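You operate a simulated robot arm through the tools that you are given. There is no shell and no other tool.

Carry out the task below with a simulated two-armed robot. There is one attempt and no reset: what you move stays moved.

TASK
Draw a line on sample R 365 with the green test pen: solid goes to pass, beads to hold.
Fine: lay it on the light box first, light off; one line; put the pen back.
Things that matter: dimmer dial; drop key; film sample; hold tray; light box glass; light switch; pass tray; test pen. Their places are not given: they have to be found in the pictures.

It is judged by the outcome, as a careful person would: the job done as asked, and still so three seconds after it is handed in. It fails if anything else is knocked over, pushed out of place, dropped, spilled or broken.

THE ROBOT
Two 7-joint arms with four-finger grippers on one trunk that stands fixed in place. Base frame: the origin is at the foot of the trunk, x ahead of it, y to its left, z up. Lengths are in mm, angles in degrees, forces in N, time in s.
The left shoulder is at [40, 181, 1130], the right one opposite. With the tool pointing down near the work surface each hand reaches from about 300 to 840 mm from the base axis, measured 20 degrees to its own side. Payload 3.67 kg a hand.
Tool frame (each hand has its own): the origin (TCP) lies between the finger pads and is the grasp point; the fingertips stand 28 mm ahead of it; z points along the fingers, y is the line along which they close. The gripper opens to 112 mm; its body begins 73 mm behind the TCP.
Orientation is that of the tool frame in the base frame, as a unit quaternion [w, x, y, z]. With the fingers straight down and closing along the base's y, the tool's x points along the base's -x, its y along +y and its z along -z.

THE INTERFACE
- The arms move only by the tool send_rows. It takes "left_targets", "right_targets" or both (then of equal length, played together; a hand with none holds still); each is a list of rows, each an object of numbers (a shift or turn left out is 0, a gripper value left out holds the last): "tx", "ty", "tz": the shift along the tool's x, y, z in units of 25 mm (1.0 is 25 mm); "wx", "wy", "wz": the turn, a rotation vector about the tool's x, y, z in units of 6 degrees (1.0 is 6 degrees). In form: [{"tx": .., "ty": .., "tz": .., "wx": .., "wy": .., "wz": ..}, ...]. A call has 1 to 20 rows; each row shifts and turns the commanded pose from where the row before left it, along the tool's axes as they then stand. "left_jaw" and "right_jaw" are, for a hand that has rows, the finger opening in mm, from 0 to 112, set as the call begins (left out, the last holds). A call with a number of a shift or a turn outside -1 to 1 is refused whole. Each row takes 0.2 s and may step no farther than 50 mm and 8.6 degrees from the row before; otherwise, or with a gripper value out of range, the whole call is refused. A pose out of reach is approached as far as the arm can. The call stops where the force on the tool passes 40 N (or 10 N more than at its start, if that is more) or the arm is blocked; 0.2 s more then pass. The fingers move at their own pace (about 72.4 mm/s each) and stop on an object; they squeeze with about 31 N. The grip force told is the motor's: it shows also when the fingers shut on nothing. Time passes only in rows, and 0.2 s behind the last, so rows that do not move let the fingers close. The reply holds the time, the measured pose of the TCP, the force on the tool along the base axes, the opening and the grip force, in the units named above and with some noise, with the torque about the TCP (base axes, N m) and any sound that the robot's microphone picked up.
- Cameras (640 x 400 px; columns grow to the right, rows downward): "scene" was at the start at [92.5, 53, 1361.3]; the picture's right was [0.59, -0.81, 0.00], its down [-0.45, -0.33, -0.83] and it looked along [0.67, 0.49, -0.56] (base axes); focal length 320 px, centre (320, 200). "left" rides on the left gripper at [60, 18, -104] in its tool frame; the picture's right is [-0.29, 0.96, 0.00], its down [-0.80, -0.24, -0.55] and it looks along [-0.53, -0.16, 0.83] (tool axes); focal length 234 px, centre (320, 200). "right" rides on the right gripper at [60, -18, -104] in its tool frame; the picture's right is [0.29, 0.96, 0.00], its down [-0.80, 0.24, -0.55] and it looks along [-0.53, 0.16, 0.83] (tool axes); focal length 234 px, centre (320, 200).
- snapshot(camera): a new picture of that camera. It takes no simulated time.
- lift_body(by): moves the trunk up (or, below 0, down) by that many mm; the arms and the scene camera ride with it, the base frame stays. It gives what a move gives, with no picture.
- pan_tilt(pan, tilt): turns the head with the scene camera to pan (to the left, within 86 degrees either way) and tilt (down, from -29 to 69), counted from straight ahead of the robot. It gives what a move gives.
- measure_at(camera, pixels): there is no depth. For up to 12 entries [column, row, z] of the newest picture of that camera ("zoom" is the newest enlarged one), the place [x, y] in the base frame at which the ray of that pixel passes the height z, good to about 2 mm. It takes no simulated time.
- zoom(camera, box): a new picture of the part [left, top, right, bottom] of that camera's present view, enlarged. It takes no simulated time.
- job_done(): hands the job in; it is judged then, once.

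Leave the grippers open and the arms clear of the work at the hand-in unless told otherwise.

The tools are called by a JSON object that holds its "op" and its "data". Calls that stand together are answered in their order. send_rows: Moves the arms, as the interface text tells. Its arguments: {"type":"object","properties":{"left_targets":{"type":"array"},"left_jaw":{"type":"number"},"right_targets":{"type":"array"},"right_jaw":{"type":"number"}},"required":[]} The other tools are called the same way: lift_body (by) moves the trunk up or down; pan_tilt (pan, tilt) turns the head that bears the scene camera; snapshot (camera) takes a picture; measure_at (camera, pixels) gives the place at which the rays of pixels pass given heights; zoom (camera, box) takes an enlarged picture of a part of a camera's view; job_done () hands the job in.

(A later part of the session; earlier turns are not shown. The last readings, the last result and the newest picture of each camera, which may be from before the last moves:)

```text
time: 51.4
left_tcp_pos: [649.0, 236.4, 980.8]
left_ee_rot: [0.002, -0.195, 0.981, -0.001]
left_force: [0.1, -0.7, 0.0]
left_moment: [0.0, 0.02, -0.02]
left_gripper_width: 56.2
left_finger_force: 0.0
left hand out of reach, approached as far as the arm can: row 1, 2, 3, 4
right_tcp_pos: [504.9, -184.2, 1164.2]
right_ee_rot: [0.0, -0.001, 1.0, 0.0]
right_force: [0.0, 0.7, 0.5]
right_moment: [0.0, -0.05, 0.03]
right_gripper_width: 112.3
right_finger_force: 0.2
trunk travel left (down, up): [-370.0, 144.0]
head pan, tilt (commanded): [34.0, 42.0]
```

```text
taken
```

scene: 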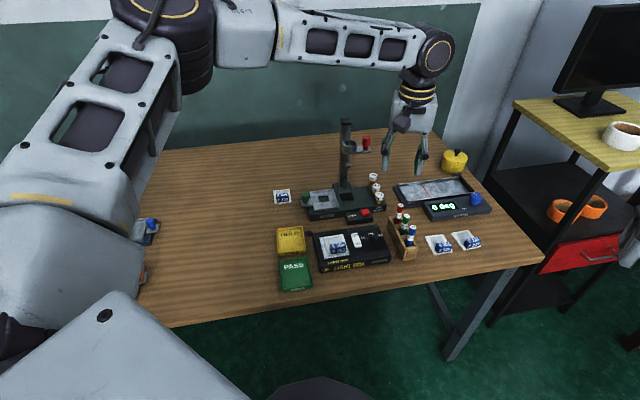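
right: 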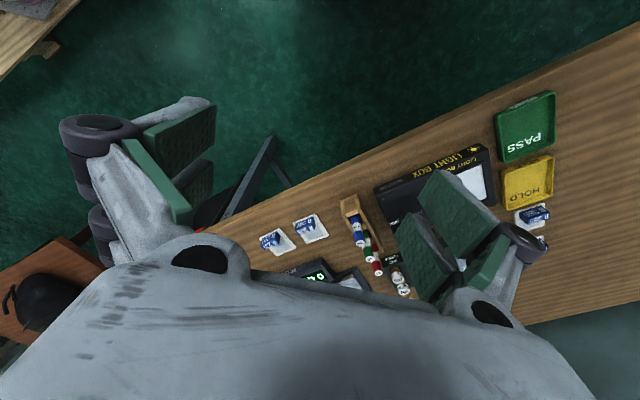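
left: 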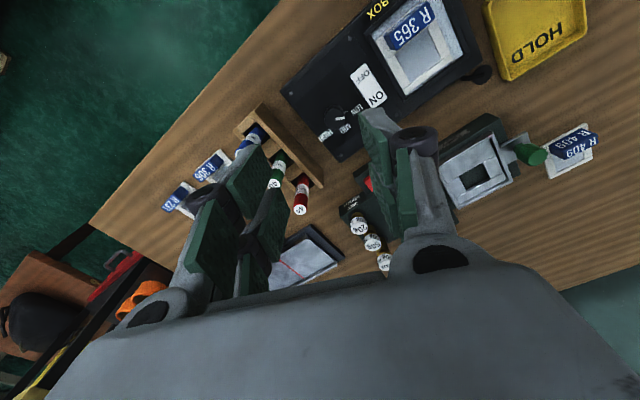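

Reach got no better this way, and the picture shows the elbow still well bent, so a wrist joint limit is the likely cause rather than arm length. I raise the hand slightly back and test with the hand turned to 0° (fingers closing along base y).

{"op": "send_rows", "data": {"left_targets": [{"wz": 1}, {"wz": 1}, {"wz": 1}, {"wz": 0.75}]}}

{"op": "send_rows", "data": {"left_targets": [{"tx": -0.5, "ty": -0.4}, {"tx": -0.5, "ty": -0.4}, {"tx": -0.5, "ty": -0.4}, {"tx": -0.5, "ty": -0.4}]}}

{"op": "snapshot", "data": {"camera": "scene"}}

```text
time: 52.4
left_tcp_pos: [649.4, 236.2, 980.9]
left_ee_rot: [0.001, 0.001, 1.0, -0.001]
left_force: [0.6, 0.3, -0.8]
left_moment: [0.01, 0.01, -0.05]
left_gripper_width: 56.2
left_finger_force: 0.1
right_tcp_pos: [505.6, -185.0, 1164.0]
right_ee_rot: [0.0, 0.0, 1.0, 0.0]
right_force: [0.3, 0.0, 0.3]
right_moment: [0.02, 0.0, 0.02]
right_gripper_width: 112.2
right_finger_force: 0.1
trunk travel left (down, up): [-370.0, 144.0]
head pan, tilt (commanded): [34.0, 42.0]
```

```text
time: 53.4
left_tcp_pos: [650.5, 230.4, 991.3]
left_ee_rot: [0.002, 0.0, 1.0, -0.001]
left_force: [0.5, -0.5, 1.0]
left_moment: [0.02, 0.01, -0.02]
left_gripper_width: 56.1
left_finger_force: 0.1
left hand out of reach, approached as far as the arm can: row 1, 2, 3, 4
right_tcp_pos: [503.5, -186.4, 1163.9]
right_ee_rot: [0.0, 0.0, 1.0, 0.0]
right_force: [0.5, 0.0, -0.6]
right_moment: [-0.01, 0.0, 0.03]
right_gripper_width: 111.9
right_finger_force: 0.0
trunk travel left (down, up): [-370.0, 144.0]
head pan, tilt (commanded): [34.0, 42.0]
```

```text
taken
```

scene: 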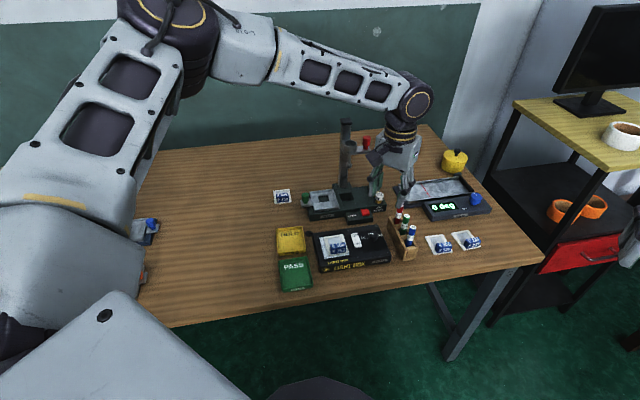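

The elbow is bent (~107°), so the solver seems caught in an elbow-out posture rather than out of arm length. I try going around: first out to the left (715,300) where the arm can extend, then come right. The hand stays at z ≈ 960, above everything there but clear of the tower.

{"op": "send_rows", "data": {"left_targets": [{"ty": 0.9}, {"ty": 0.9}, {"ty": 0.9}, {"tx": -0.6, "tz": 0.25}, {"tx": -0.6, "tz": 0.25}, {"tx": -0.6, "tz": 0.25}, {"tx": -0.6, "tz": 0.25}]}}

{"op": "snapshot", "data": {"camera": "scene"}}

```text
time: 55.0
left_tcp_pos: [681.6, 305.6, 979.2]
left_ee_rot: [0.002, -0.001, 1.0, 0.0]
left_force: [0.4, -0.4, 0.7]
left_moment: [0.02, 0.03, 0.01]
left_gripper_width: 56.0
left_finger_force: 0.1
left hand out of reach, approached as far as the arm can: row 6, 7
right_tcp_pos: [504.7, -186.0, 1164.8]
right_ee_rot: [0.0, 0.0, 1.0, 0.0]
right_force: [0.5, 0.6, 0.0]
right_moment: [0.0, 0.03, 0.01]
right_gripper_width: 111.9
right_finger_force: 0.0
trunk travel left (down, up): [-370.0, 144.0]
head pan, tilt (commanded): [34.0, 42.0]
```

```text
taken
```

scene: 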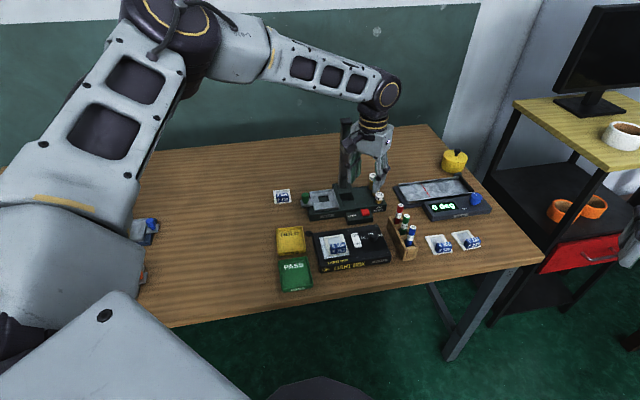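

At this side the arm reaches farther (654 mm vs 612 from the shoulder) but still less than needed with the hand vertical. I'll instead tilt the hand so the fingers point 30° outward: that brings the wrist nearer to me, and the pads can still clamp an upright pen. First I draw back, tilt, and move toward (700,193,930).

{"op": "send_rows", "data": {"left_targets": [{"tx": 0.8}, {"tx": 0.8}, {"tx": 0.8}, {"wy": -1}, {"wy": -1}, {"wy": -1}, {"wy": -1}, {"wy": -1}]}}

{"op": "send_rows", "data": {"left_targets": [{"tx": -0.351, "ty": -0.896, "tz": 0.655}, {"tx": -0.351, "ty": -0.896, "tz": 0.655}, {"tx": -0.351, "ty": -0.896, "tz": 0.655}, {"tx": -0.351, "ty": -0.896, "tz": 0.655}, {"tx": -0.351, "ty": -0.896, "tz": 0.655}, {}]}}

{"op": "snapshot", "data": {"camera": "scene"}}

{"op": "snapshot", "data": {"camera": "left"}}

```text
time: 56.8
left_tcp_pos: [621.2, 305.0, 978.6]
left_ee_rot: [0.262, -0.001, 0.965, -0.001]
left_force: [0.3, -0.2, 0.0]
left_moment: [0.04, 0.01, -0.02]
left_gripper_width: 56.0
left_finger_force: 0.1
right_tcp_pos: [504.9, -184.9, 1164.7]
right_ee_rot: [0.0, 0.0, 1.0, 0.0]
right_force: [-0.1, -0.4, -0.4]
right_moment: [0.02, -0.02, 0.0]
right_gripper_width: 112.1
right_finger_force: 0.0
trunk travel left (down, up): [-370.0, 144.0]
head pan, tilt (commanded): [34.0, 42.0]
```

```text
time: 58.2
left_tcp_pos: [688.7, 203.7, 939.6]
left_ee_rot: [0.26, -0.001, 0.966, 0.0]
left_force: [0.2, -0.3, -0.2]
left_moment: [-0.02, 0.02, -0.01]
left_gripper_width: 56.2
left_finger_force: 0.1
left hand out of reach, approached as far as the arm can: row 5
right_tcp_pos: [504.5, -185.1, 1164.5]
right_ee_rot: [-0.001, 0.0, 1.0, 0.0]
right_force: [0.9, -0.4, 0.4]
right_moment: [0.0, -0.02, 0.0]
right_gripper_width: 112.0
right_finger_force: 0.1
trunk travel left (down, up): [-370.0, 144.0]
head pan, tilt (commanded): [34.0, 42.0]
```

```text
taken
```

scene: 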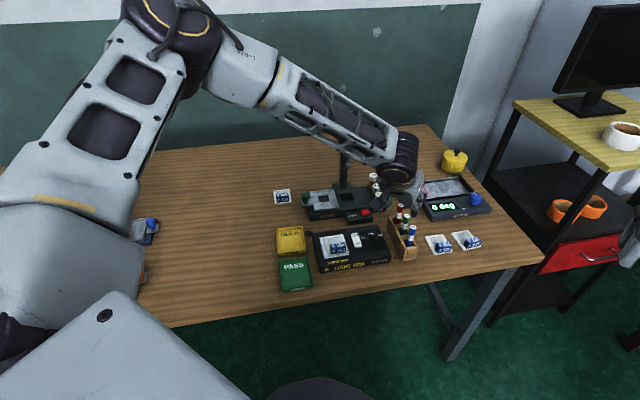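

```text
taken
```

left: 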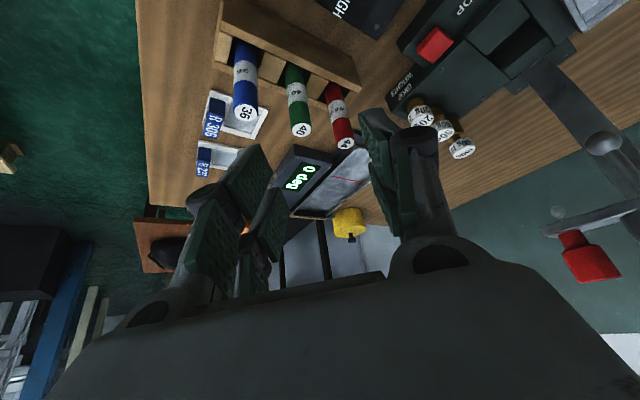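

The reach numbers all fit an elbow stuck at about (340,400, shoulder+130). I'll re-pose the arm: back off up and left, level the hand, bring the trunk back down, and then extend out to the left so the elbow straightens, before sweeping right to the pens.

{"op": "send_rows", "data": {"left_targets": [{"tx": 0.04, "ty": 0.549, "tz": -0.947}, {"tx": 0.04, "ty": 0.549, "tz": -0.947}, {"tx": 0.04, "ty": 0.549, "tz": -0.947}, {"tx": 0.04, "ty": 0.549, "tz": -0.947}, {"tx": 0.04, "ty": 0.549, "tz": -0.947}, {"tx": 0.04, "ty": 0.549, "tz": -0.947}, {"tx": 0.04, "ty": 0.549, "tz": -0.947}, {"wy": 1}, {"wy": 1}, {"wy": 1}, {"wy": 1}, {"wy": 1}, {}]}}

{"op": "lift_body", "data": {"by": -120}}

{"op": "snapshot", "data": {"camera": "scene"}}

```text
time: 61.0
left_tcp_pos: [598.5, 299.5, 1079.6]
left_ee_rot: [0.001, 0.0, 1.0, -0.001]
left_force: [-0.9, -0.3, -0.3]
left_moment: [-0.01, -0.01, 0.03]
left_gripper_width: 56.1
left_finger_force: 0.1
right_tcp_pos: [503.9, -185.8, 1163.8]
right_ee_rot: [0.0, 0.001, 1.0, 0.0]
right_force: [0.0, 0.0, -0.3]
right_moment: [0.01, 0.01, -0.03]
right_gripper_width: 111.9
right_finger_force: 0.1
trunk travel left (down, up): [-370.0, 144.0]
head pan, tilt (commanded): [34.0, 42.0]
```

```text
time: 62.5
left_tcp_pos: [599.1, 300.9, 960.5]
left_ee_rot: [0.001, 0.0, 1.0, -0.001]
left_force: [-0.7, 0.2, -0.4]
left_moment: [-0.02, 0.0, 0.0]
left_gripper_width: 55.9
left_finger_force: 0.1
right_tcp_pos: [504.2, -185.7, 1045.8]
right_ee_rot: [0.0, 0.001, 1.0, 0.0]
right_force: [-0.5, -0.2, -0.3]
right_moment: [0.01, 0.04, 0.0]
right_gripper_width: 112.1
right_finger_force: 0.0
trunk travel left (down, up): [-250.0, 264.0]
head pan, tilt (commanded): [34.0, 42.0]
```

```text
taken
```

scene: 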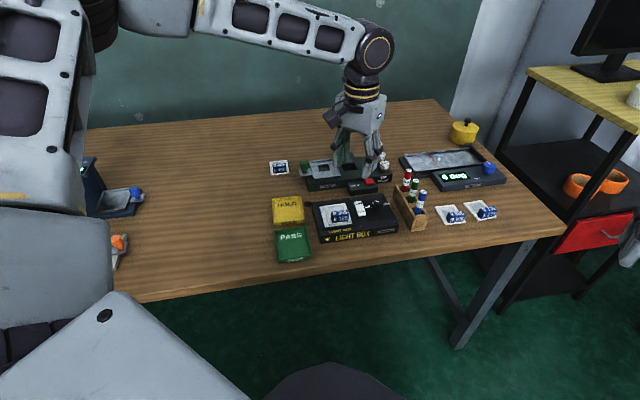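

Back at trunk 0 with the hand at (599,301,960). Now I extend out to the left, to about (650,500,920), which is clear of the tower, and watch the elbow.

{"op": "send_rows", "data": {"left_targets": [{"ty": 1, "tx": -0.25, "tz": 0.2}, {"ty": 1, "tx": -0.25, "tz": 0.2}, {"ty": 1, "tx": -0.25, "tz": 0.2}, {"ty": 1, "tx": -0.25, "tz": 0.2}, {"ty": 1, "tx": -0.25, "tz": 0.2}, {"ty": 1, "tx": -0.25, "tz": 0.2}, {"ty": 1, "tx": -0.25, "tz": 0.2}, {"ty": 1, "tx": -0.25, "tz": 0.2}]}}

{"op": "send_rows", "data": {"left_targets": [{"tx": -0.7, "ty": 0.2}, {"tx": -0.7, "ty": 0.2}, {"tx": -0.7, "ty": 0.2}]}}

{"op": "snapshot", "data": {"camera": "scene"}}

```text
time: 64.3
left_tcp_pos: [650.3, 499.5, 918.9]
left_ee_rot: [0.001, -0.001, 1.0, 0.0]
left_force: [0.1, 0.0, 0.1]
left_moment: [0.0, 0.02, -0.02]
left_gripper_width: 56.0
left_finger_force: 0.0
right_tcp_pos: [505.3, -183.8, 1045.1]
right_ee_rot: [0.0, -0.001, 1.0, -0.001]
right_force: [0.1, 0.1, 0.1]
right_moment: [-0.04, -0.04, -0.03]
right_gripper_width: 112.0
right_finger_force: 0.0
trunk travel left (down, up): [-250.0, 264.0]
head pan, tilt (commanded): [34.0, 42.0]
```

```text
time: 65.1
left_tcp_pos: [703.2, 515.2, 919.6]
left_ee_rot: [0.001, 0.0, 1.0, 0.001]
left_force: [-0.2, 0.5, 0.2]
left_moment: [0.0, 0.01, 0.0]
left_gripper_width: 56.0
left_finger_force: 0.0
right_tcp_pos: [504.5, -185.7, 1044.4]
right_ee_rot: [0.0, 0.001, 1.0, -0.001]
right_force: [0.5, -0.1, 0.5]
right_moment: [-0.03, 0.06, -0.06]
right_gripper_width: 112.1
right_finger_force: 0.1
trunk travel left (down, up): [-250.0, 264.0]
head pan, tilt (commanded): [34.0, 42.0]
```

```text
taken
```

scene: 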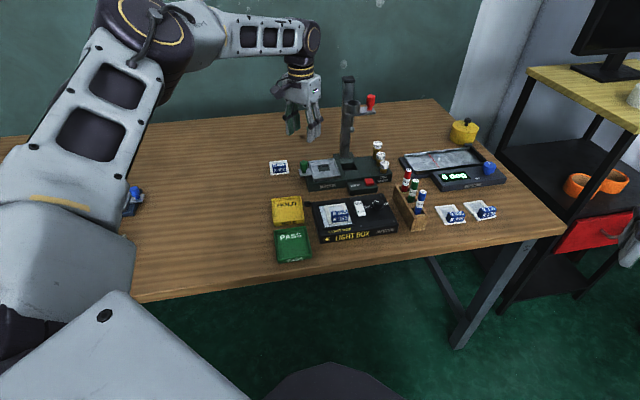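

The arm reaches (703,515) fully extended. Before sweeping right I check where the tower's side arm stands, using pixels (348,105), (352,103), (371,102).

{"op": "measure_at", "data": {"camera": "scene", "pixels": [[345, 155, 775], [348, 105, 900], [348, 105, 940], [348, 105, 980], [371, 108, 900], [371, 108, 940], [371, 108, 980], [352, 120, 900], [348, 79, 1000], [348, 79, 1040]]}}

{"op": "zoom", "data": {"camera": "scene", "box": [280, 60, 400, 200]}}

```text
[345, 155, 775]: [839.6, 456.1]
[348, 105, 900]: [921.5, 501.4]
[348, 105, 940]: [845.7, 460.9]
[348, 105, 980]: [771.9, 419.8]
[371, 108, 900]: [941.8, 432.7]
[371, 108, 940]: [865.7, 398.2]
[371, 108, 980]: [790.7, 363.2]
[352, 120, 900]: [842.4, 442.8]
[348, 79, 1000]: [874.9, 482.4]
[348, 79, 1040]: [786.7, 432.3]
```

```text
2.86 times, centred on (340, 130) of scene
```

zoom: 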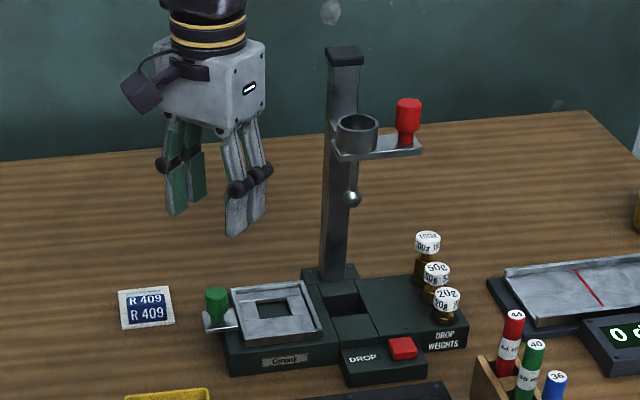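

The tower post is at about (835,453) with its cup arm near z 930; I keep x ≤ 690 while passing y 340–460. I sweep right in stages toward the pen, checking reach.

{"op": "send_rows", "data": {"left_targets": [{"tx": 0.38, "ty": -0.85}, {"tx": 0.38, "ty": -0.85}, {"tx": 0.38, "ty": -0.85}, {"tx": 0.38, "ty": -0.85}, {"tx": -0.25, "ty": -0.9}, {"tx": -0.25, "ty": -0.9}, {"tx": -0.25, "ty": -0.9}, {"tx": -0.25, "ty": -0.9}]}}

{"op": "send_rows", "data": {"left_targets": [{"tx": -0.25, "ty": -0.8}, {"tx": -0.25, "ty": -0.8}, {"tx": -0.25, "ty": -0.8}, {"tx": -0.25, "ty": -0.8}]}}

{"op": "snapshot", "data": {"camera": "scene"}}

```text
time: 66.9
left_tcp_pos: [690.9, 339.0, 919.6]
left_ee_rot: [0.001, 0.0, 1.0, 0.001]
left_force: [-0.4, -0.5, -1.2]
left_moment: [0.01, 0.02, -0.02]
left_gripper_width: 56.0
left_finger_force: 0.0
right_tcp_pos: [505.1, -184.9, 1045.0]
right_ee_rot: [-0.001, 0.0, 1.0, 0.0]
right_force: [-0.3, 1.4, -1.0]
right_moment: [0.0, 0.04, 0.0]
right_gripper_width: 112.0
right_finger_force: 0.1
trunk travel left (down, up): [-250.0, 264.0]
head pan, tilt (commanded): [34.0, 42.0]
```

```text
time: 67.9
left_tcp_pos: [688.8, 270.3, 927.9]
left_ee_rot: [0.002, 0.0, 1.0, -0.001]
left_force: [0.4, 0.1, 0.7]
left_moment: [0.0, -0.01, 0.0]
left_gripper_width: 56.2
left_finger_force: 0.1
left hand out of reach, approached as far as the arm can: row 2, 3, 4
right_tcp_pos: [505.6, -185.2, 1045.0]
right_ee_rot: [0.0, 0.0, 1.0, 0.0]
right_force: [-0.9, 0.3, -0.1]
right_moment: [0.01, 0.02, 0.01]
right_gripper_width: 111.6
right_finger_force: 0.0
trunk travel left (down, up): [-250.0, 264.0]
head pan, tilt (commanded): [34.0, 42.0]
```

```text
taken
```

scene: 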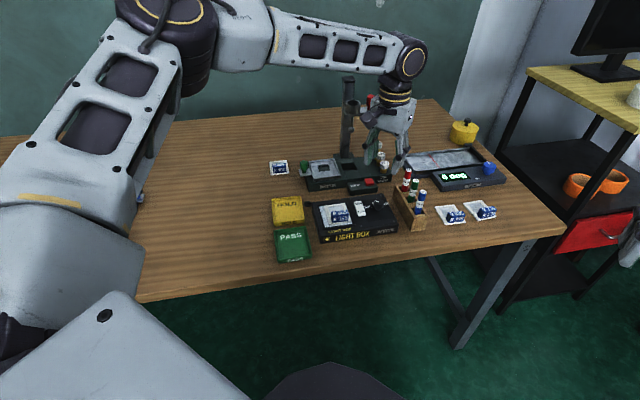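

Same elbow limit again. The right arm started with its elbow low while reaching inward, so I'll try to get the left arm into that posture: go up and back, come inward high, then extend and come down over the pens.

{"op": "send_rows", "data": {"left_targets": [{"tz": -0.8, "tx": 0.8}, {"tz": -0.8, "tx": 0.8}, {"tz": -0.8, "tx": 0.8}, {"tz": -0.8, "tx": 0.8}, {"tz": -0.8, "tx": 0.8}, {"tz": -0.8, "tx": 0.8}, {"tz": -0.8, "tx": 0.8}, {"tz": -0.8, "tx": 0.8}, {"tz": -0.8, "tx": 0.8}, {"tz": -0.8, "tx": 0.8}]}}

{"op": "send_rows", "data": {"left_targets": [{"ty": -0.9}, {"ty": -0.9}, {"ty": -0.9}, {"ty": -0.9}, {"ty": -0.9}, {"ty": -0.9}, {"ty": -0.9}]}}

{"op": "snapshot", "data": {"camera": "scene"}}

```text
time: 70.1
left_tcp_pos: [485.0, 270.8, 1128.3]
left_ee_rot: [0.002, 0.001, 1.0, 0.0]
left_force: [-0.5, -0.8, -0.8]
left_moment: [0.01, 0.01, 0.0]
left_gripper_width: 56.1
left_finger_force: 0.1
right_tcp_pos: [503.7, -185.1, 1045.9]
right_ee_rot: [0.0, 0.001, 1.0, 0.0]
right_force: [-0.2, -0.2, 0.2]
right_moment: [0.02, -0.06, 0.03]
right_gripper_width: 112.2
right_finger_force: 0.0
trunk travel left (down, up): [-250.0, 264.0]
head pan, tilt (commanded): [34.0, 42.0]
```

```text
time: 71.7
left_tcp_pos: [489.4, 112.8, 1124.8]
left_ee_rot: [0.002, 0.0, 1.0, -0.001]
left_force: [-0.4, 0.3, 0.0]
left_moment: [0.04, 0.01, 0.0]
left_gripper_width: 55.9
left_finger_force: 0.1
right_tcp_pos: [505.7, -184.6, 1045.3]
right_ee_rot: [-0.001, 0.0, 1.0, 0.001]
right_force: [0.1, -0.9, -0.5]
right_moment: [0.0, -0.01, 0.02]
right_gripper_width: 112.2
right_finger_force: 0.1
trunk travel left (down, up): [-250.0, 264.0]
head pan, tilt (commanded): [34.0, 42.0]
```

```text
taken
```

scene: 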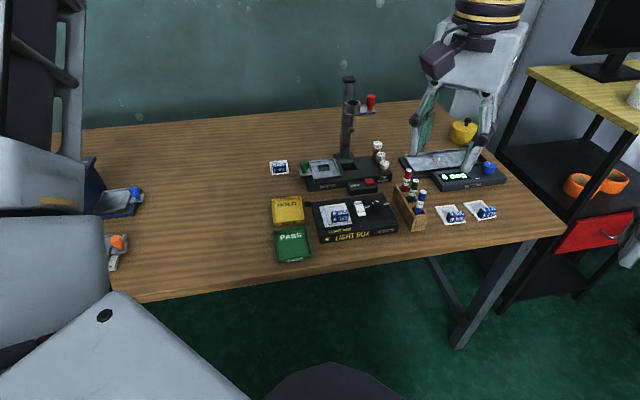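

I notice the elbow rose when I first turned the hand counter-clockwise; turning it clockwise lowered it. With the fingers closing along the pen row (hand at about −46°), gripping only the pen's top 34 mm, the fingers fit between pens (42 mm pitch). So I turn the hand to −46° here, in free air, and look at the arm posture.

{"op": "send_rows", "data": {"left_targets": [{"wz": 1}, {"wz": 1}, {"wz": 1}, {"wz": 1}, {"wz": 1}, {"wz": 1}, {"wz": 1}, {"wz": 0.6}]}}

{"op": "snapshot", "data": {"camera": "scene"}}

```text
time: 73.5
left_tcp_pos: [488.8, 113.5, 1126.6]
left_ee_rot: [0.001, 0.387, 0.922, 0.001]
left_force: [0.0, -0.5, 0.6]
left_moment: [0.05, 0.0, -0.04]
left_gripper_width: 55.9
left_finger_force: 0.0
right_tcp_pos: [504.4, -184.0, 1045.2]
right_ee_rot: [0.0, 0.0, 1.0, 0.0]
right_force: [0.4, 0.0, 0.0]
right_moment: [0.01, 0.01, 0.0]
right_gripper_width: 111.8
right_finger_force: 0.1
trunk travel left (down, up): [-250.0, 264.0]
head pan, tilt (commanded): [34.0, 42.0]
```

```text
taken
```

scene: 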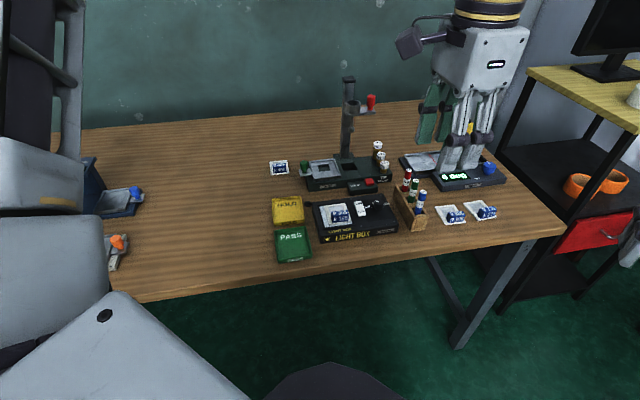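

Posture unchanged for now; I extend toward (690,190,950) over the pens and see whether reach is better this way.

{"op": "send_rows", "data": {"left_targets": [{"tx": -0.384, "ty": 0.875, "tz": 0.787}, {"tx": -0.384, "ty": 0.875, "tz": 0.787}, {"tx": -0.384, "ty": 0.875, "tz": 0.787}, {"tx": -0.384, "ty": 0.875, "tz": 0.787}, {"tx": -0.384, "ty": 0.875, "tz": 0.787}, {"tx": -0.384, "ty": 0.875, "tz": 0.787}, {"tx": -0.384, "ty": 0.875, "tz": 0.787}, {"tx": -0.384, "ty": 0.875, "tz": 0.787}, {"tx": -0.384, "ty": 0.875, "tz": 0.787}]}}

{"op": "snapshot", "data": {"camera": "scene"}}

```text
time: 75.5
left_tcp_pos: [662.7, 207.9, 952.3]
left_ee_rot: [0.002, 0.387, 0.922, -0.001]
left_force: [-0.3, 0.2, 0.4]
left_moment: [-0.01, -0.02, -0.01]
left_gripper_width: 55.8
left_finger_force: 0.1
left hand out of reach, approached as far as the arm can: row 7, 8, 9
right_tcp_pos: [504.9, -184.6, 1044.4]
right_ee_rot: [-0.001, -0.001, 1.0, 0.001]
right_force: [-0.5, 0.0, -0.4]
right_moment: [-0.02, 0.03, -0.01]
right_gripper_width: 112.3
right_finger_force: 0.1
trunk travel left (down, up): [-250.0, 264.0]
head pan, tilt (commanded): [34.0, 42.0]
```

```text
taken
```

scene: 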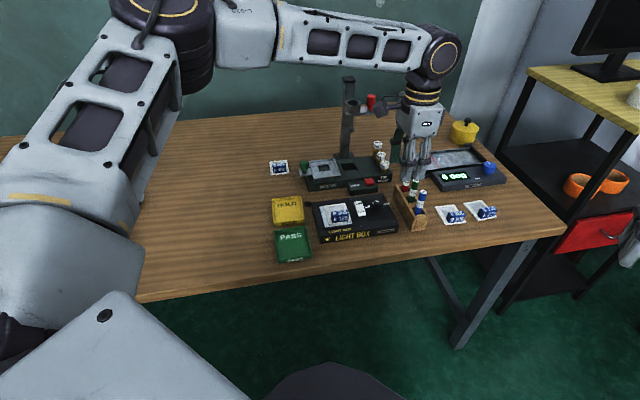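

The elbow stays pinned, so I use a tilted hand: at −46° yaw with fingers tilted 30° outward, the wrist comes within reach, the pads still clamp the upright pen, and the fingers go between the pens. A lower trunk gives more margin. I first retract up/back, tilt, then lower the trunk 100 mm.

{"op": "send_rows", "data": {"left_targets": [{"tx": 0.7, "tz": -0.96}, {"tx": 0.7, "tz": -0.96}, {"tx": 0.7, "tz": -0.96}, {"tx": 0.7, "tz": -0.96}, {"tx": 0.7, "tz": -0.96}, {"wy": -1}, {"wy": -1}, {"wy": -1}, {"wy": -1}, {"wy": -1}]}}

{"op": "lift_body", "data": {"by": -100}}

{"op": "snapshot", "data": {"camera": "scene"}}

{"op": "snapshot", "data": {"camera": "left"}}

```text
time: 77.7
left_tcp_pos: [600.0, 271.4, 1074.6]
left_ee_rot: [0.241, 0.375, 0.89, -0.1]
left_force: [0.4, -0.3, 0.6]
left_moment: [0.0, -0.04, 0.03]
left_gripper_width: 56.3
left_finger_force: 0.0
right_tcp_pos: [504.5, -183.8, 1047.4]
right_ee_rot: [0.001, 0.001, 1.0, 0.0]
right_force: [-0.2, -0.8, 0.6]
right_moment: [-0.03, -0.01, 0.03]
right_gripper_width: 112.0
right_finger_force: 0.0
trunk travel left (down, up): [-250.0, 264.0]
head pan, tilt (commanded): [34.0, 42.0]
```

```text
time: 79.0
left_tcp_pos: [599.5, 270.0, 973.8]
left_ee_rot: [0.241, 0.374, 0.89, -0.1]
left_force: [0.2, 0.0, 0.0]
left_moment: [-0.01, -0.02, 0.01]
left_gripper_width: 55.9
left_finger_force: 0.1
right_tcp_pos: [503.5, -185.3, 945.7]
right_ee_rot: [0.001, 0.0, 1.0, 0.0]
right_force: [-0.3, -0.7, 1.0]
right_moment: [-0.02, 0.02, 0.03]
right_gripper_width: 112.1
right_finger_force: 0.0
trunk travel left (down, up): [-150.0, 364.0]
head pan, tilt (commanded): [34.0, 42.0]
```

```text
taken
```

scene: 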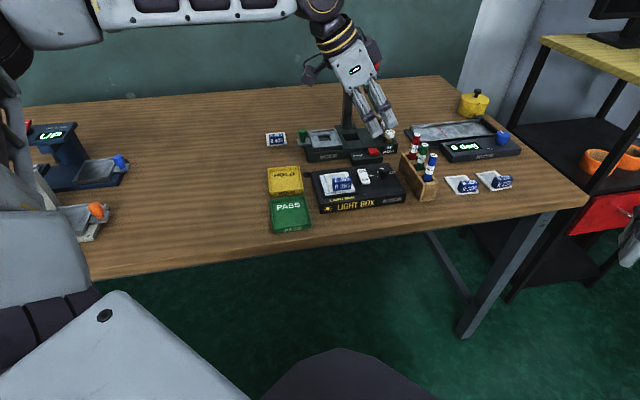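

```text
taken
```

left: 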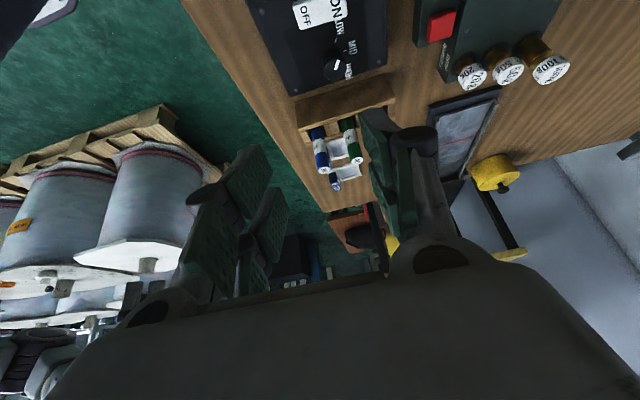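

Now tilted and the trunk lowered. I move toward a hover above the green pen (719,193,930).

{"op": "send_rows", "data": {"left_targets": [{"tx": -0.784, "ty": 0.25, "tz": 0.86}, {"tx": -0.784, "ty": 0.25, "tz": 0.86}, {"tx": -0.784, "ty": 0.25, "tz": 0.86}, {"tx": -0.784, "ty": 0.25, "tz": 0.86}, {"tx": -0.784, "ty": 0.25, "tz": 0.86}, {}]}}

{"op": "snapshot", "data": {"camera": "left"}}

{"op": "zoom", "data": {"camera": "scene", "box": [360, 60, 480, 210]}}

```text
time: 80.4
left_tcp_pos: [719.1, 192.9, 929.1]
left_ee_rot: [0.241, 0.373, 0.89, -0.1]
left_force: [0.3, 1.2, -0.4]
left_moment: [0.01, -0.07, 0.04]
left_gripper_width: 56.1
left_finger_force: 0.0
right_tcp_pos: [504.1, -184.9, 946.1]
right_ee_rot: [0.0, 0.001, 1.0, -0.001]
right_force: [0.4, 0.2, -0.4]
right_moment: [-0.03, 0.0, -0.02]
right_gripper_width: 112.0
right_finger_force: 0.1
trunk travel left (down, up): [-150.0, 364.0]
head pan, tilt (commanded): [34.0, 42.0]
```

```text
taken
```

left: 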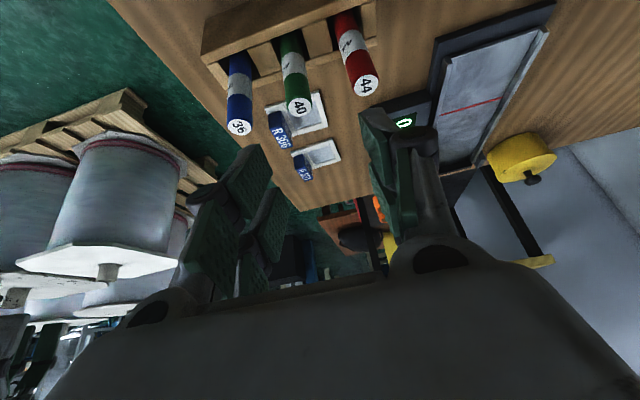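

```text
2.67 times, centred on (420, 135) of scene
```

zoom: 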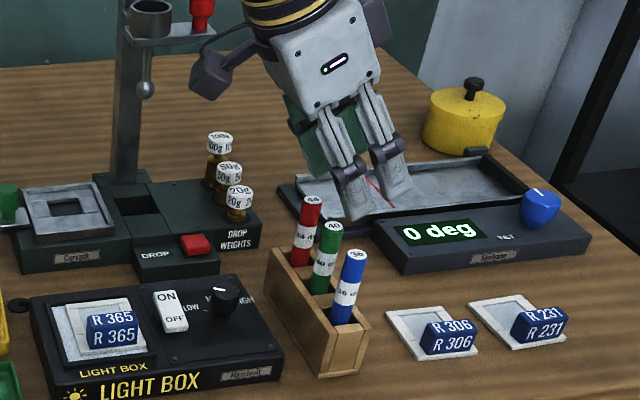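

I'm right above the green pen. I zoom both cameras on the pen tops to pin down the pen's exact place and height.

{"op": "zoom", "data": {"camera": "left", "box": [200, 10, 400, 150]}}

{"op": "measure_at", "data": {"camera": "left", "pixels": [[300, 105, 850], [300, 105, 860], [300, 105, 870]]}}

{"op": "zoom", "data": {"camera": "scene", "box": [400, 125, 450, 205]}}

```text
2.86 times, centred on (300, 80) of left
```

zoom: 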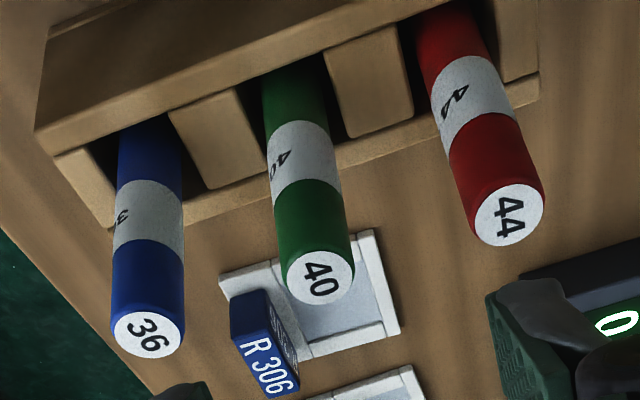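

```text
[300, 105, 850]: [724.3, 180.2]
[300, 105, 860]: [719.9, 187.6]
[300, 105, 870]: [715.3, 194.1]
```

```text
5.00 times, centred on (425, 165) of scene
```

zoom: 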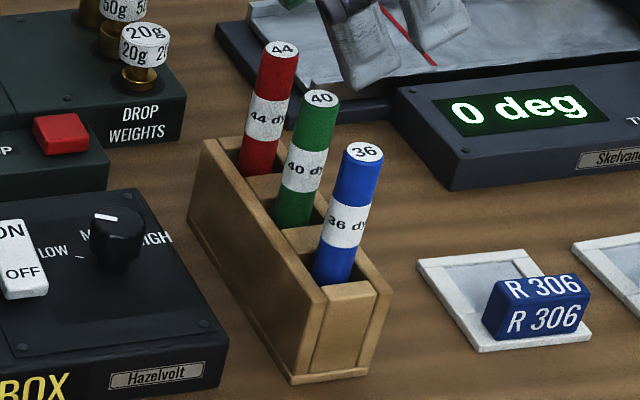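

I measure the pen tops in the scene zoom: green (322,99), red (283,49), blue (363,151).

{"op": "measure_at", "data": {"camera": "zoom", "pixels": [[322, 99, 850], [322, 99, 860], [322, 99, 870], [283, 49, 860], [363, 151, 860], [292, 222, 800], [292, 222, 810]]}}

{"op": "measure_at", "data": {"camera": "left", "pixels": [[300, 106.9, 850], [300, 106.9, 860], [300, 106.9, 870], [240.2, 126.8, 860], [366, 84.5, 860]]}}

```text
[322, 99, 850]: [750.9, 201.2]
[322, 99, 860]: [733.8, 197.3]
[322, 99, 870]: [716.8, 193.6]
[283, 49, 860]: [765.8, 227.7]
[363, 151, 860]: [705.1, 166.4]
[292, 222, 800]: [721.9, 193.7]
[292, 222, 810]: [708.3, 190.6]
```

```text
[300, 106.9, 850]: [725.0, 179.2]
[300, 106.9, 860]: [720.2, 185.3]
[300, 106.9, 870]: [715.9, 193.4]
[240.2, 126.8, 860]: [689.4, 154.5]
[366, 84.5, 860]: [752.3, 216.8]
```

Pen top ≈ (716–719, 188–194, 863–871), so I'm within ~3 mm. I narrow the jaw to 27 mm so the fingers fit between neighbours, correct 2.5 mm along the row, and lower to TCP z ≈ 895 to look again.

{"op": "send_rows", "data": {"left_targets": [{"ty": -0.1}, {}, {}, {"tx": 0.34, "tz": 0.589}, {"tx": 0.34, "tz": 0.589}], "left_jaw": 27}}

{"op": "zoom", "data": {"camera": "left", "box": [200, 60, 440, 220]}}

{"op": "zoom", "data": {"camera": "scene", "box": [390, 90, 460, 200]}}

```text
time: 81.6
left_tcp_pos: [718.7, 191.5, 896.3]
left_ee_rot: [0.24, 0.374, 0.89, -0.101]
left_force: [-0.1, -0.5, 0.6]
left_moment: [0.03, 0.02, 0.01]
left_gripper_width: 27.2
left_finger_force: 0.2
right_tcp_pos: [505.1, -184.7, 945.3]
right_ee_rot: [0.0, 0.0, 1.0, 0.0]
right_force: [0.1, 0.1, 0.4]
right_moment: [-0.03, -0.03, 0.01]
right_gripper_width: 111.8
right_finger_force: 0.1
trunk travel left (down, up): [-150.0, 364.0]
head pan, tilt (commanded): [34.0, 42.0]
```

```text
2.50 times, centred on (320, 140) of left
```

zoom: 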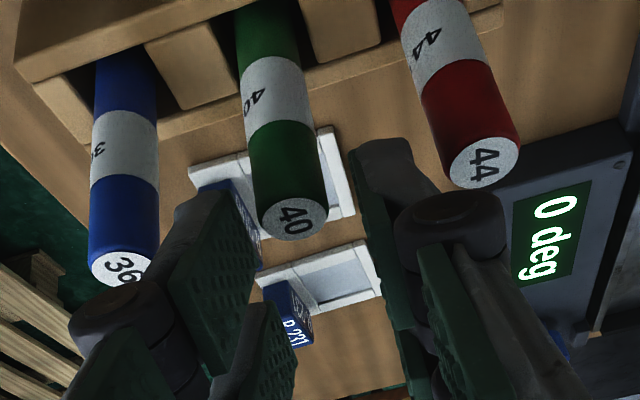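

```text
3.64 times, centred on (425, 145) of scene
```

zoom: 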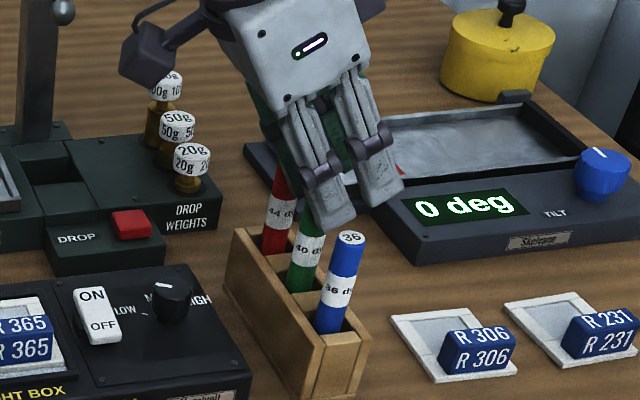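

The pen sits between the fingers, about 2.5 mm toward the blue side. I correct that and lower another 33 mm to TCP z ≈ 863.

{"op": "send_rows", "data": {"left_targets": [{"ty": -0.1}, {"tx": 0.22, "tz": 0.381}, {"tx": 0.22, "tz": 0.381}, {"tx": 0.22, "tz": 0.381}]}}

{"op": "zoom", "data": {"camera": "left", "box": [200, 60, 440, 260]}}

{"op": "zoom", "data": {"camera": "scene", "box": [390, 110, 460, 200]}}

```text
time: 82.6
left_tcp_pos: [716.8, 189.4, 861.6]
left_ee_rot: [0.239, 0.373, 0.891, -0.1]
left_force: [-0.3, 0.2, -0.1]
left_moment: [0.01, 0.01, 0.02]
left_gripper_width: 27.0
left_finger_force: 0.1
right_tcp_pos: [504.5, -183.9, 944.7]
right_ee_rot: [0.0, 0.001, 1.0, 0.0]
right_force: [-1.2, -0.1, 0.3]
right_moment: [-0.01, 0.0, 0.01]
right_gripper_width: 112.0
right_finger_force: 0.1
trunk travel left (down, up): [-150.0, 364.0]
head pan, tilt (commanded): [34.0, 42.0]
```

```text
2.00 times, centred on (320, 160) of left
```

zoom: 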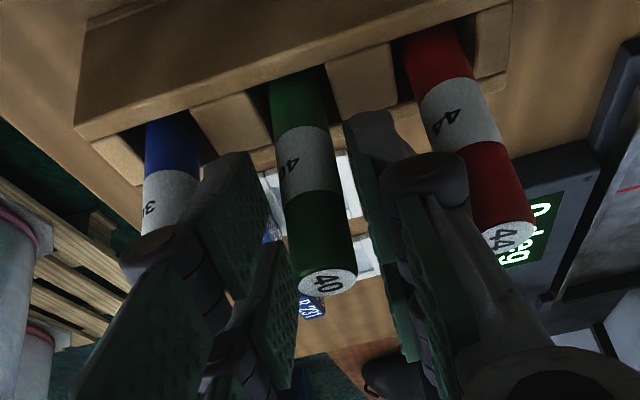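

```text
4.44 times, centred on (425, 155) of scene
```

zoom: 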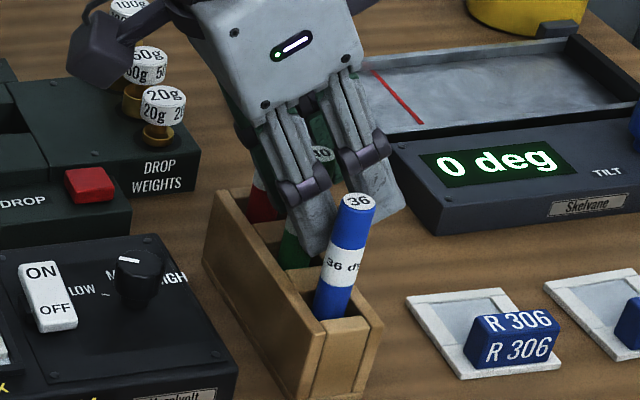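

The green pen top is centred between the pads. I close on it.

{"op": "send_rows", "data": {"left_targets": [{}, {}, {}, {}], "left_jaw": 6}}

{"op": "zoom", "data": {"camera": "left", "box": [200, 60, 440, 260]}}

{"op": "zoom", "data": {"camera": "scene", "box": [390, 110, 460, 200]}}

```text
time: 83.6
left_tcp_pos: [716.1, 190.2, 862.9]
left_ee_rot: [0.24, 0.374, 0.89, -0.1]
left_force: [0.1, 0.1, -0.3]
left_moment: [0.02, 0.03, -0.02]
left_gripper_width: 14.7
left_finger_force: 31.1
right_tcp_pos: [504.5, -184.3, 946.2]
right_ee_rot: [0.0, 0.0, 1.0, 0.0]
right_force: [-0.2, 0.7, -0.1]
right_moment: [0.03, -0.01, -0.04]
right_gripper_width: 112.0
right_finger_force: 0.1
trunk travel left (down, up): [-150.0, 364.0]
head pan, tilt (commanded): [34.0, 42.0]
```

```text
2.00 times, centred on (320, 160) of left
```

zoom: 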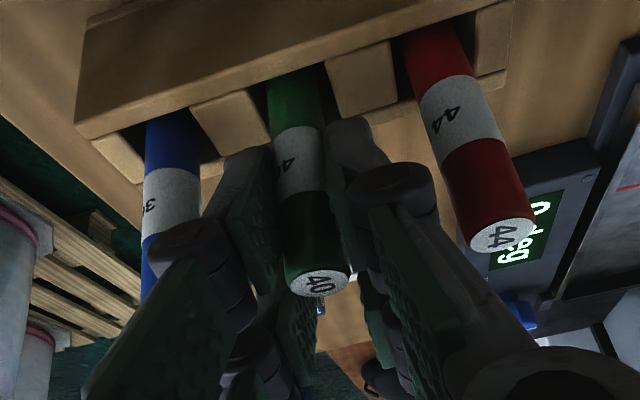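

```text
4.44 times, centred on (425, 155) of scene
```

zoom: 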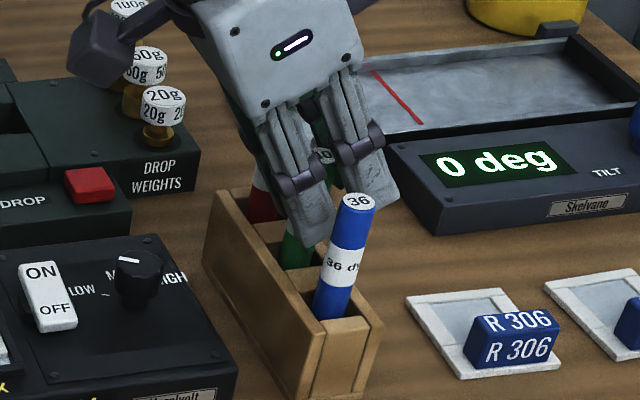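

Gripped at 14.7 mm. I lift straight up 110 mm in 10 mm steps.

{"op": "send_rows", "data": {"left_targets": [{"tx": -0.2, "tz": -0.3464}, {"tx": -0.2, "tz": -0.3464}, {"tx": -0.2, "tz": -0.3464}, {"tx": -0.2, "tz": -0.3464}, {"tx": -0.2, "tz": -0.3464}, {"tx": -0.2, "tz": -0.3464}, {"tx": -0.2, "tz": -0.3464}, {"tx": -0.2, "tz": -0.3464}, {"tx": -0.2, "tz": -0.3464}, {"tx": -0.2, "tz": -0.3464}, {"tx": -0.2, "tz": -0.3464}]}}

{"op": "snapshot", "data": {"camera": "scene"}}

{"op": "zoom", "data": {"camera": "scene", "box": [390, 60, 460, 200]}}

{"op": "snapshot", "data": {"camera": "left"}}

```text
time: 86.0
left_tcp_pos: [715.2, 190.0, 973.9]
left_ee_rot: [0.239, 0.374, 0.89, -0.1]
left_force: [0.0, -1.1, 0.5]
left_moment: [-0.03, 0.02, -0.01]
left_gripper_width: 14.5
left_finger_force: 30.7
right_tcp_pos: [505.2, -184.8, 944.2]
right_ee_rot: [0.0, -0.001, 1.0, 0.0]
right_force: [-0.4, -0.5, 0.3]
right_moment: [0.02, 0.05, -0.03]
right_gripper_width: 111.8
right_finger_force: 0.0
trunk travel left (down, up): [-150.0, 364.0]
head pan, tilt (commanded): [34.0, 42.0]
```

```text
taken
```

scene: 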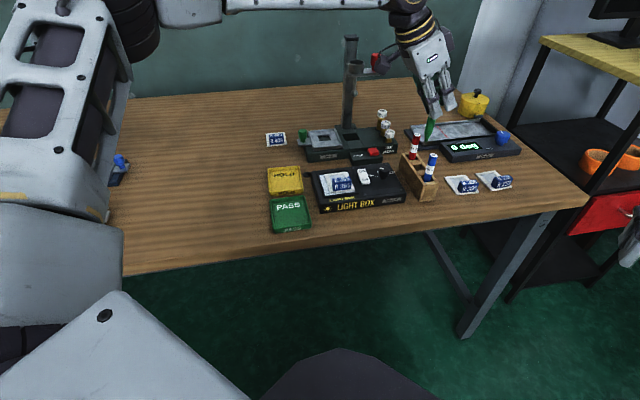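

```text
2.86 times, centred on (425, 130) of scene
```

zoom: 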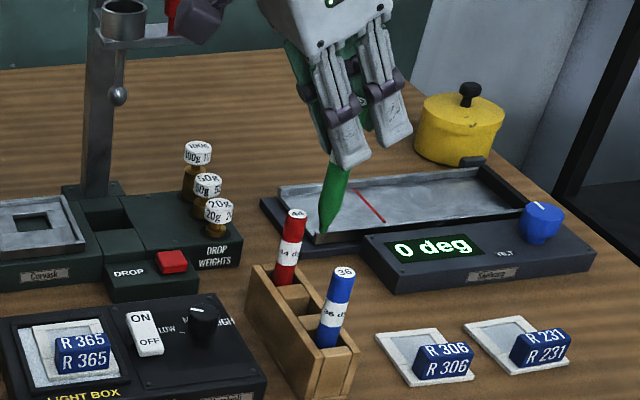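

```text
taken
```

left: 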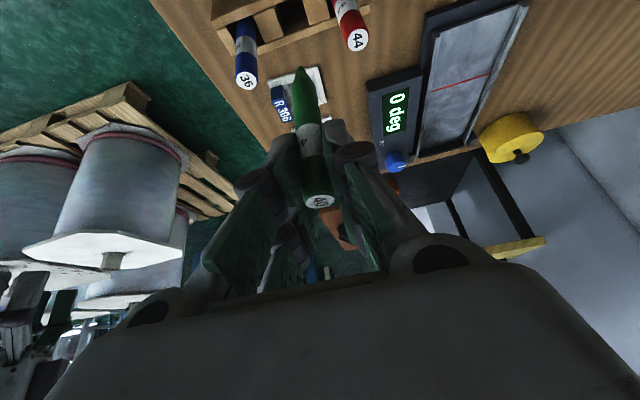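

The pen is out, its cone tip pointing down, vertical. To find the tip's height below the TCP I zoom and measure it in both pictures.

{"op": "zoom", "data": {"camera": "scene", "box": [410, 95, 450, 160]}}

{"op": "zoom", "data": {"camera": "left", "box": [270, 50, 370, 220]}}

```text
6.15 times, centred on (430, 128) of scene
```

zoom: 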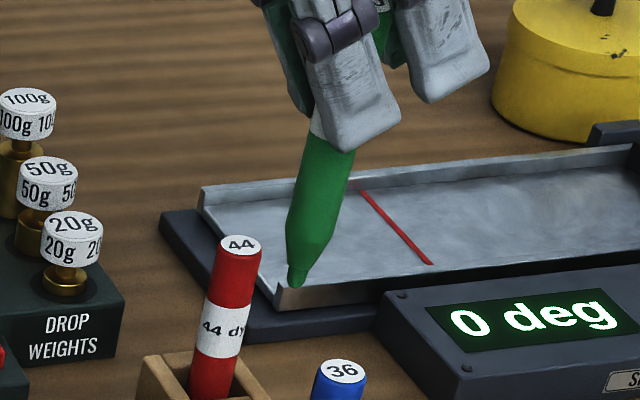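

```text
2.35 times, centred on (320, 135) of left
```

zoom: 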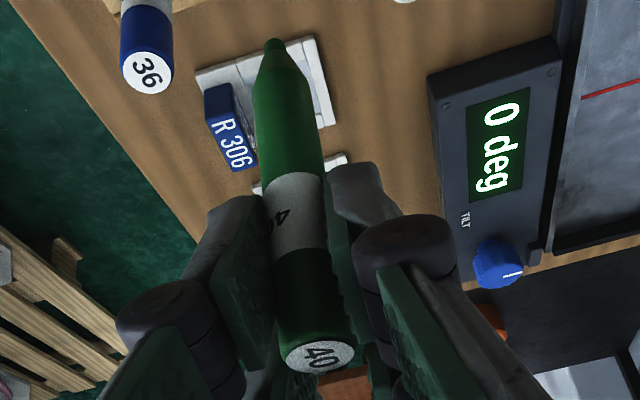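

Tip: scene (426.3,141.4), left (300,67.9). I measure both at several heights.

{"op": "measure_at", "data": {"camera": "left", "pixels": [[300, 67.9, 860], [300, 67.9, 870], [300, 67.9, 880], [318.3, 201.7, 970], [318.3, 201.7, 980], [318.3, 201.7, 990]]}}

{"op": "measure_at", "data": {"camera": "scene", "pixels": [[426.3, 141.4, 860], [426.3, 141.4, 870], [426.3, 141.4, 880], [426.3, 141.4, 890]]}}

```text
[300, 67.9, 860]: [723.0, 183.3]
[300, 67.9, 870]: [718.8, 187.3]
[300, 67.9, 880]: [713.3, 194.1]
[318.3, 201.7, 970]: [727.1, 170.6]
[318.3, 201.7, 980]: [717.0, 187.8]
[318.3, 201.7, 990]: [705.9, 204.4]
```

```text
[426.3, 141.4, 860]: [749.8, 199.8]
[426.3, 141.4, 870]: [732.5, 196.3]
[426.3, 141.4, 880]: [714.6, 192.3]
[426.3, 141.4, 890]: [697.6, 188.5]
```

The tip is at about (713.7,192,879), i.e. roughly 94 mm below the TCP and 3 mm inward. I carry the pen at height to above the line's start on the film (about (582,344)), tip staying above the dial and switch.

{"op": "send_rows", "data": {"left_targets": [{"tx": 0.8627, "ty": 0.0564, "tz": -0.2933}, {"tx": 0.8627, "ty": 0.0564, "tz": -0.2933}, {"tx": 0.8627, "ty": 0.0564, "tz": -0.2933}, {"tx": 0.8627, "ty": 0.0564, "tz": -0.2933}, {"tx": 0.8627, "ty": 0.0564, "tz": -0.2933}, {"tx": 0.8627, "ty": 0.0564, "tz": -0.2933}, {"tx": 0.8627, "ty": 0.0564, "tz": -0.2933}, {"tx": 0.8627, "ty": 0.0564, "tz": -0.2933}, {"tx": 0.8627, "ty": 0.0564, "tz": -0.2933}, {}]}}

{"op": "snapshot", "data": {"camera": "left"}}

{"op": "zoom", "data": {"camera": "scene", "box": [305, 110, 405, 215]}}

```text
time: 88.2
left_tcp_pos: [584.3, 342.9, 934.3]
left_ee_rot: [0.24, 0.374, 0.89, -0.101]
left_force: [-0.2, 0.3, 0.5]
left_moment: [0.02, 0.0, -0.01]
left_gripper_width: 14.8
left_finger_force: 30.7
right_tcp_pos: [504.2, -184.5, 945.5]
right_ee_rot: [-0.001, 0.0, 1.0, 0.0]
right_force: [0.0, 0.1, -0.8]
right_moment: [-0.01, 0.01, 0.01]
right_gripper_width: 111.9
right_finger_force: 0.0
trunk travel left (down, up): [-150.0, 364.0]
head pan, tilt (commanded): [34.0, 42.0]
```

```text
taken
```

left: 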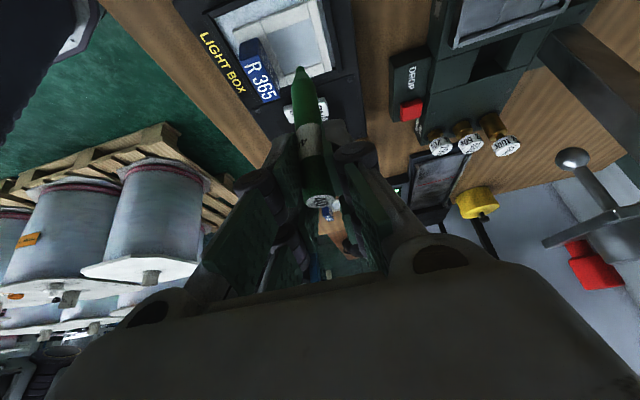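

```text
3.81 times, centred on (355, 162) of scene
```

zoom: 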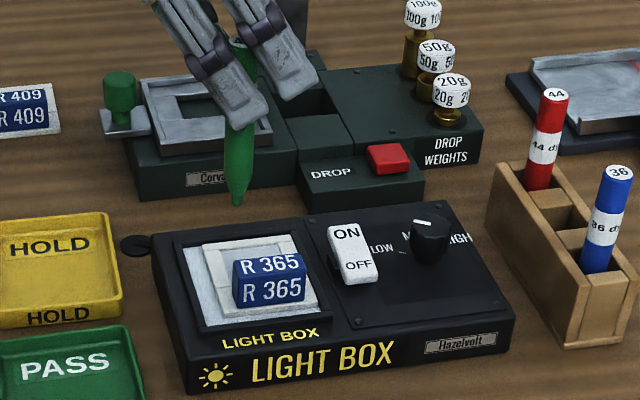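

The tip hangs above the card. I lower 42 mm so the tip is about 10 mm over the film, then compare tip and film in both views.

{"op": "send_rows", "data": {"left_targets": [{"tx": 0.28, "tz": 0.485}, {"tx": 0.28, "tz": 0.485}, {"tx": 0.28, "tz": 0.485}, {}]}}

{"op": "zoom", "data": {"camera": "left", "box": [220, 20, 360, 130]}}

{"op": "zoom", "data": {"camera": "scene", "box": [315, 150, 375, 205]}}

```text
time: 89.2
left_tcp_pos: [582.8, 342.4, 892.5]
left_ee_rot: [0.241, 0.374, 0.89, -0.1]
left_force: [0.1, -0.3, -0.1]
left_moment: [-0.01, 0.02, -0.02]
left_gripper_width: 15.0
left_finger_force: 31.6
right_tcp_pos: [503.7, -184.6, 945.8]
right_ee_rot: [0.001, 0.0, 1.0, 0.0]
right_force: [0.0, 0.5, -0.2]
right_moment: [0.0, 0.01, 0.03]
right_gripper_width: 111.9
right_finger_force: 0.0
trunk travel left (down, up): [-150.0, 364.0]
head pan, tilt (commanded): [34.0, 42.0]
```

```text
3.64 times, centred on (290, 75) of left
```

zoom: 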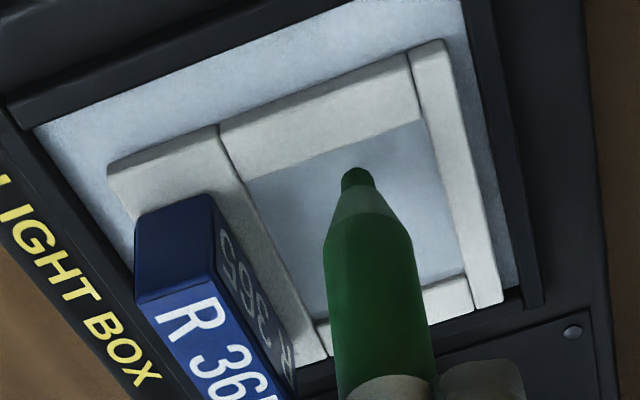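

```text
7.27 times, centred on (345, 178) of scene
```

zoom: 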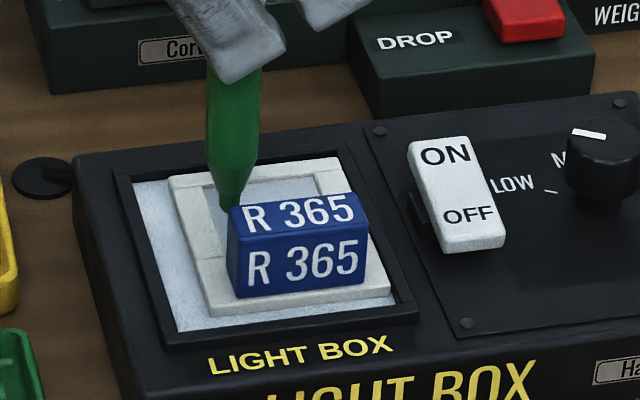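

Comparing both views, the tip is only ~6 mm above the film and just 2–3 mm inside the film's left edge. I shift 5.5 mm to the right (along the line direction) and lower 3 mm, then check.

{"op": "send_rows", "data": {"left_targets": [{"tx": -0.1905, "tz": 0.11}, {"tx": 0.06, "tz": 0.104}, {}]}}

{"op": "zoom", "data": {"camera": "left", "box": [220, 20, 360, 130]}}

{"op": "zoom", "data": {"camera": "scene", "box": [315, 150, 375, 205]}}

```text
time: 90.0
left_tcp_pos: [588.2, 337.8, 888.1]
left_ee_rot: [0.24, 0.375, 0.89, -0.1]
left_force: [-0.4, -0.5, 3.7]
left_moment: [0.08, 0.03, 0.01]
left_gripper_width: 14.8
left_finger_force: 30.9
right_tcp_pos: [505.2, -184.6, 945.5]
right_ee_rot: [0.0, 0.0, 1.0, 0.0]
right_force: [-1.0, -0.1, 0.4]
right_moment: [0.0, 0.02, -0.02]
right_gripper_width: 112.0
right_finger_force: 0.1
trunk travel left (down, up): [-150.0, 364.0]
head pan, tilt (commanded): [34.0, 42.0]
```

```text
3.64 times, centred on (290, 75) of left
```

zoom: 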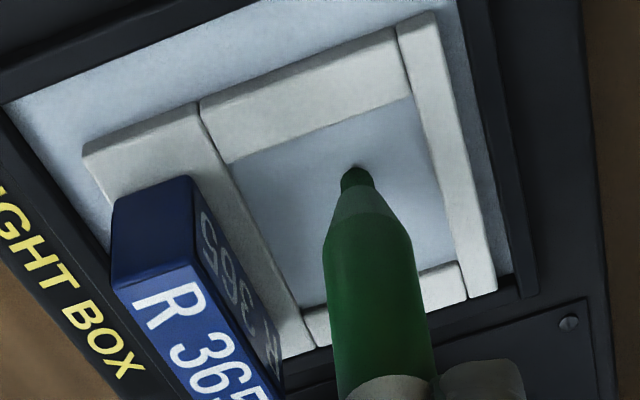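

```text
7.27 times, centred on (345, 178) of scene
```

zoom: 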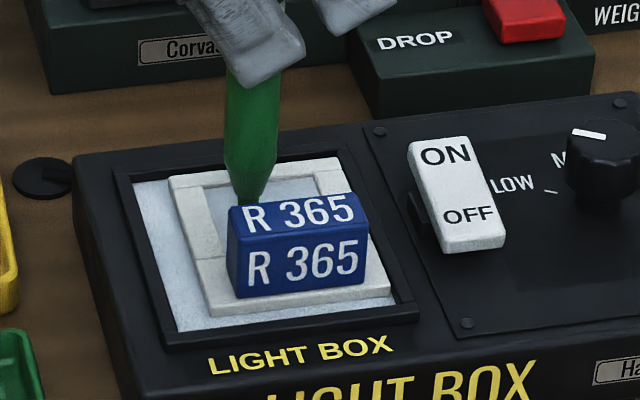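

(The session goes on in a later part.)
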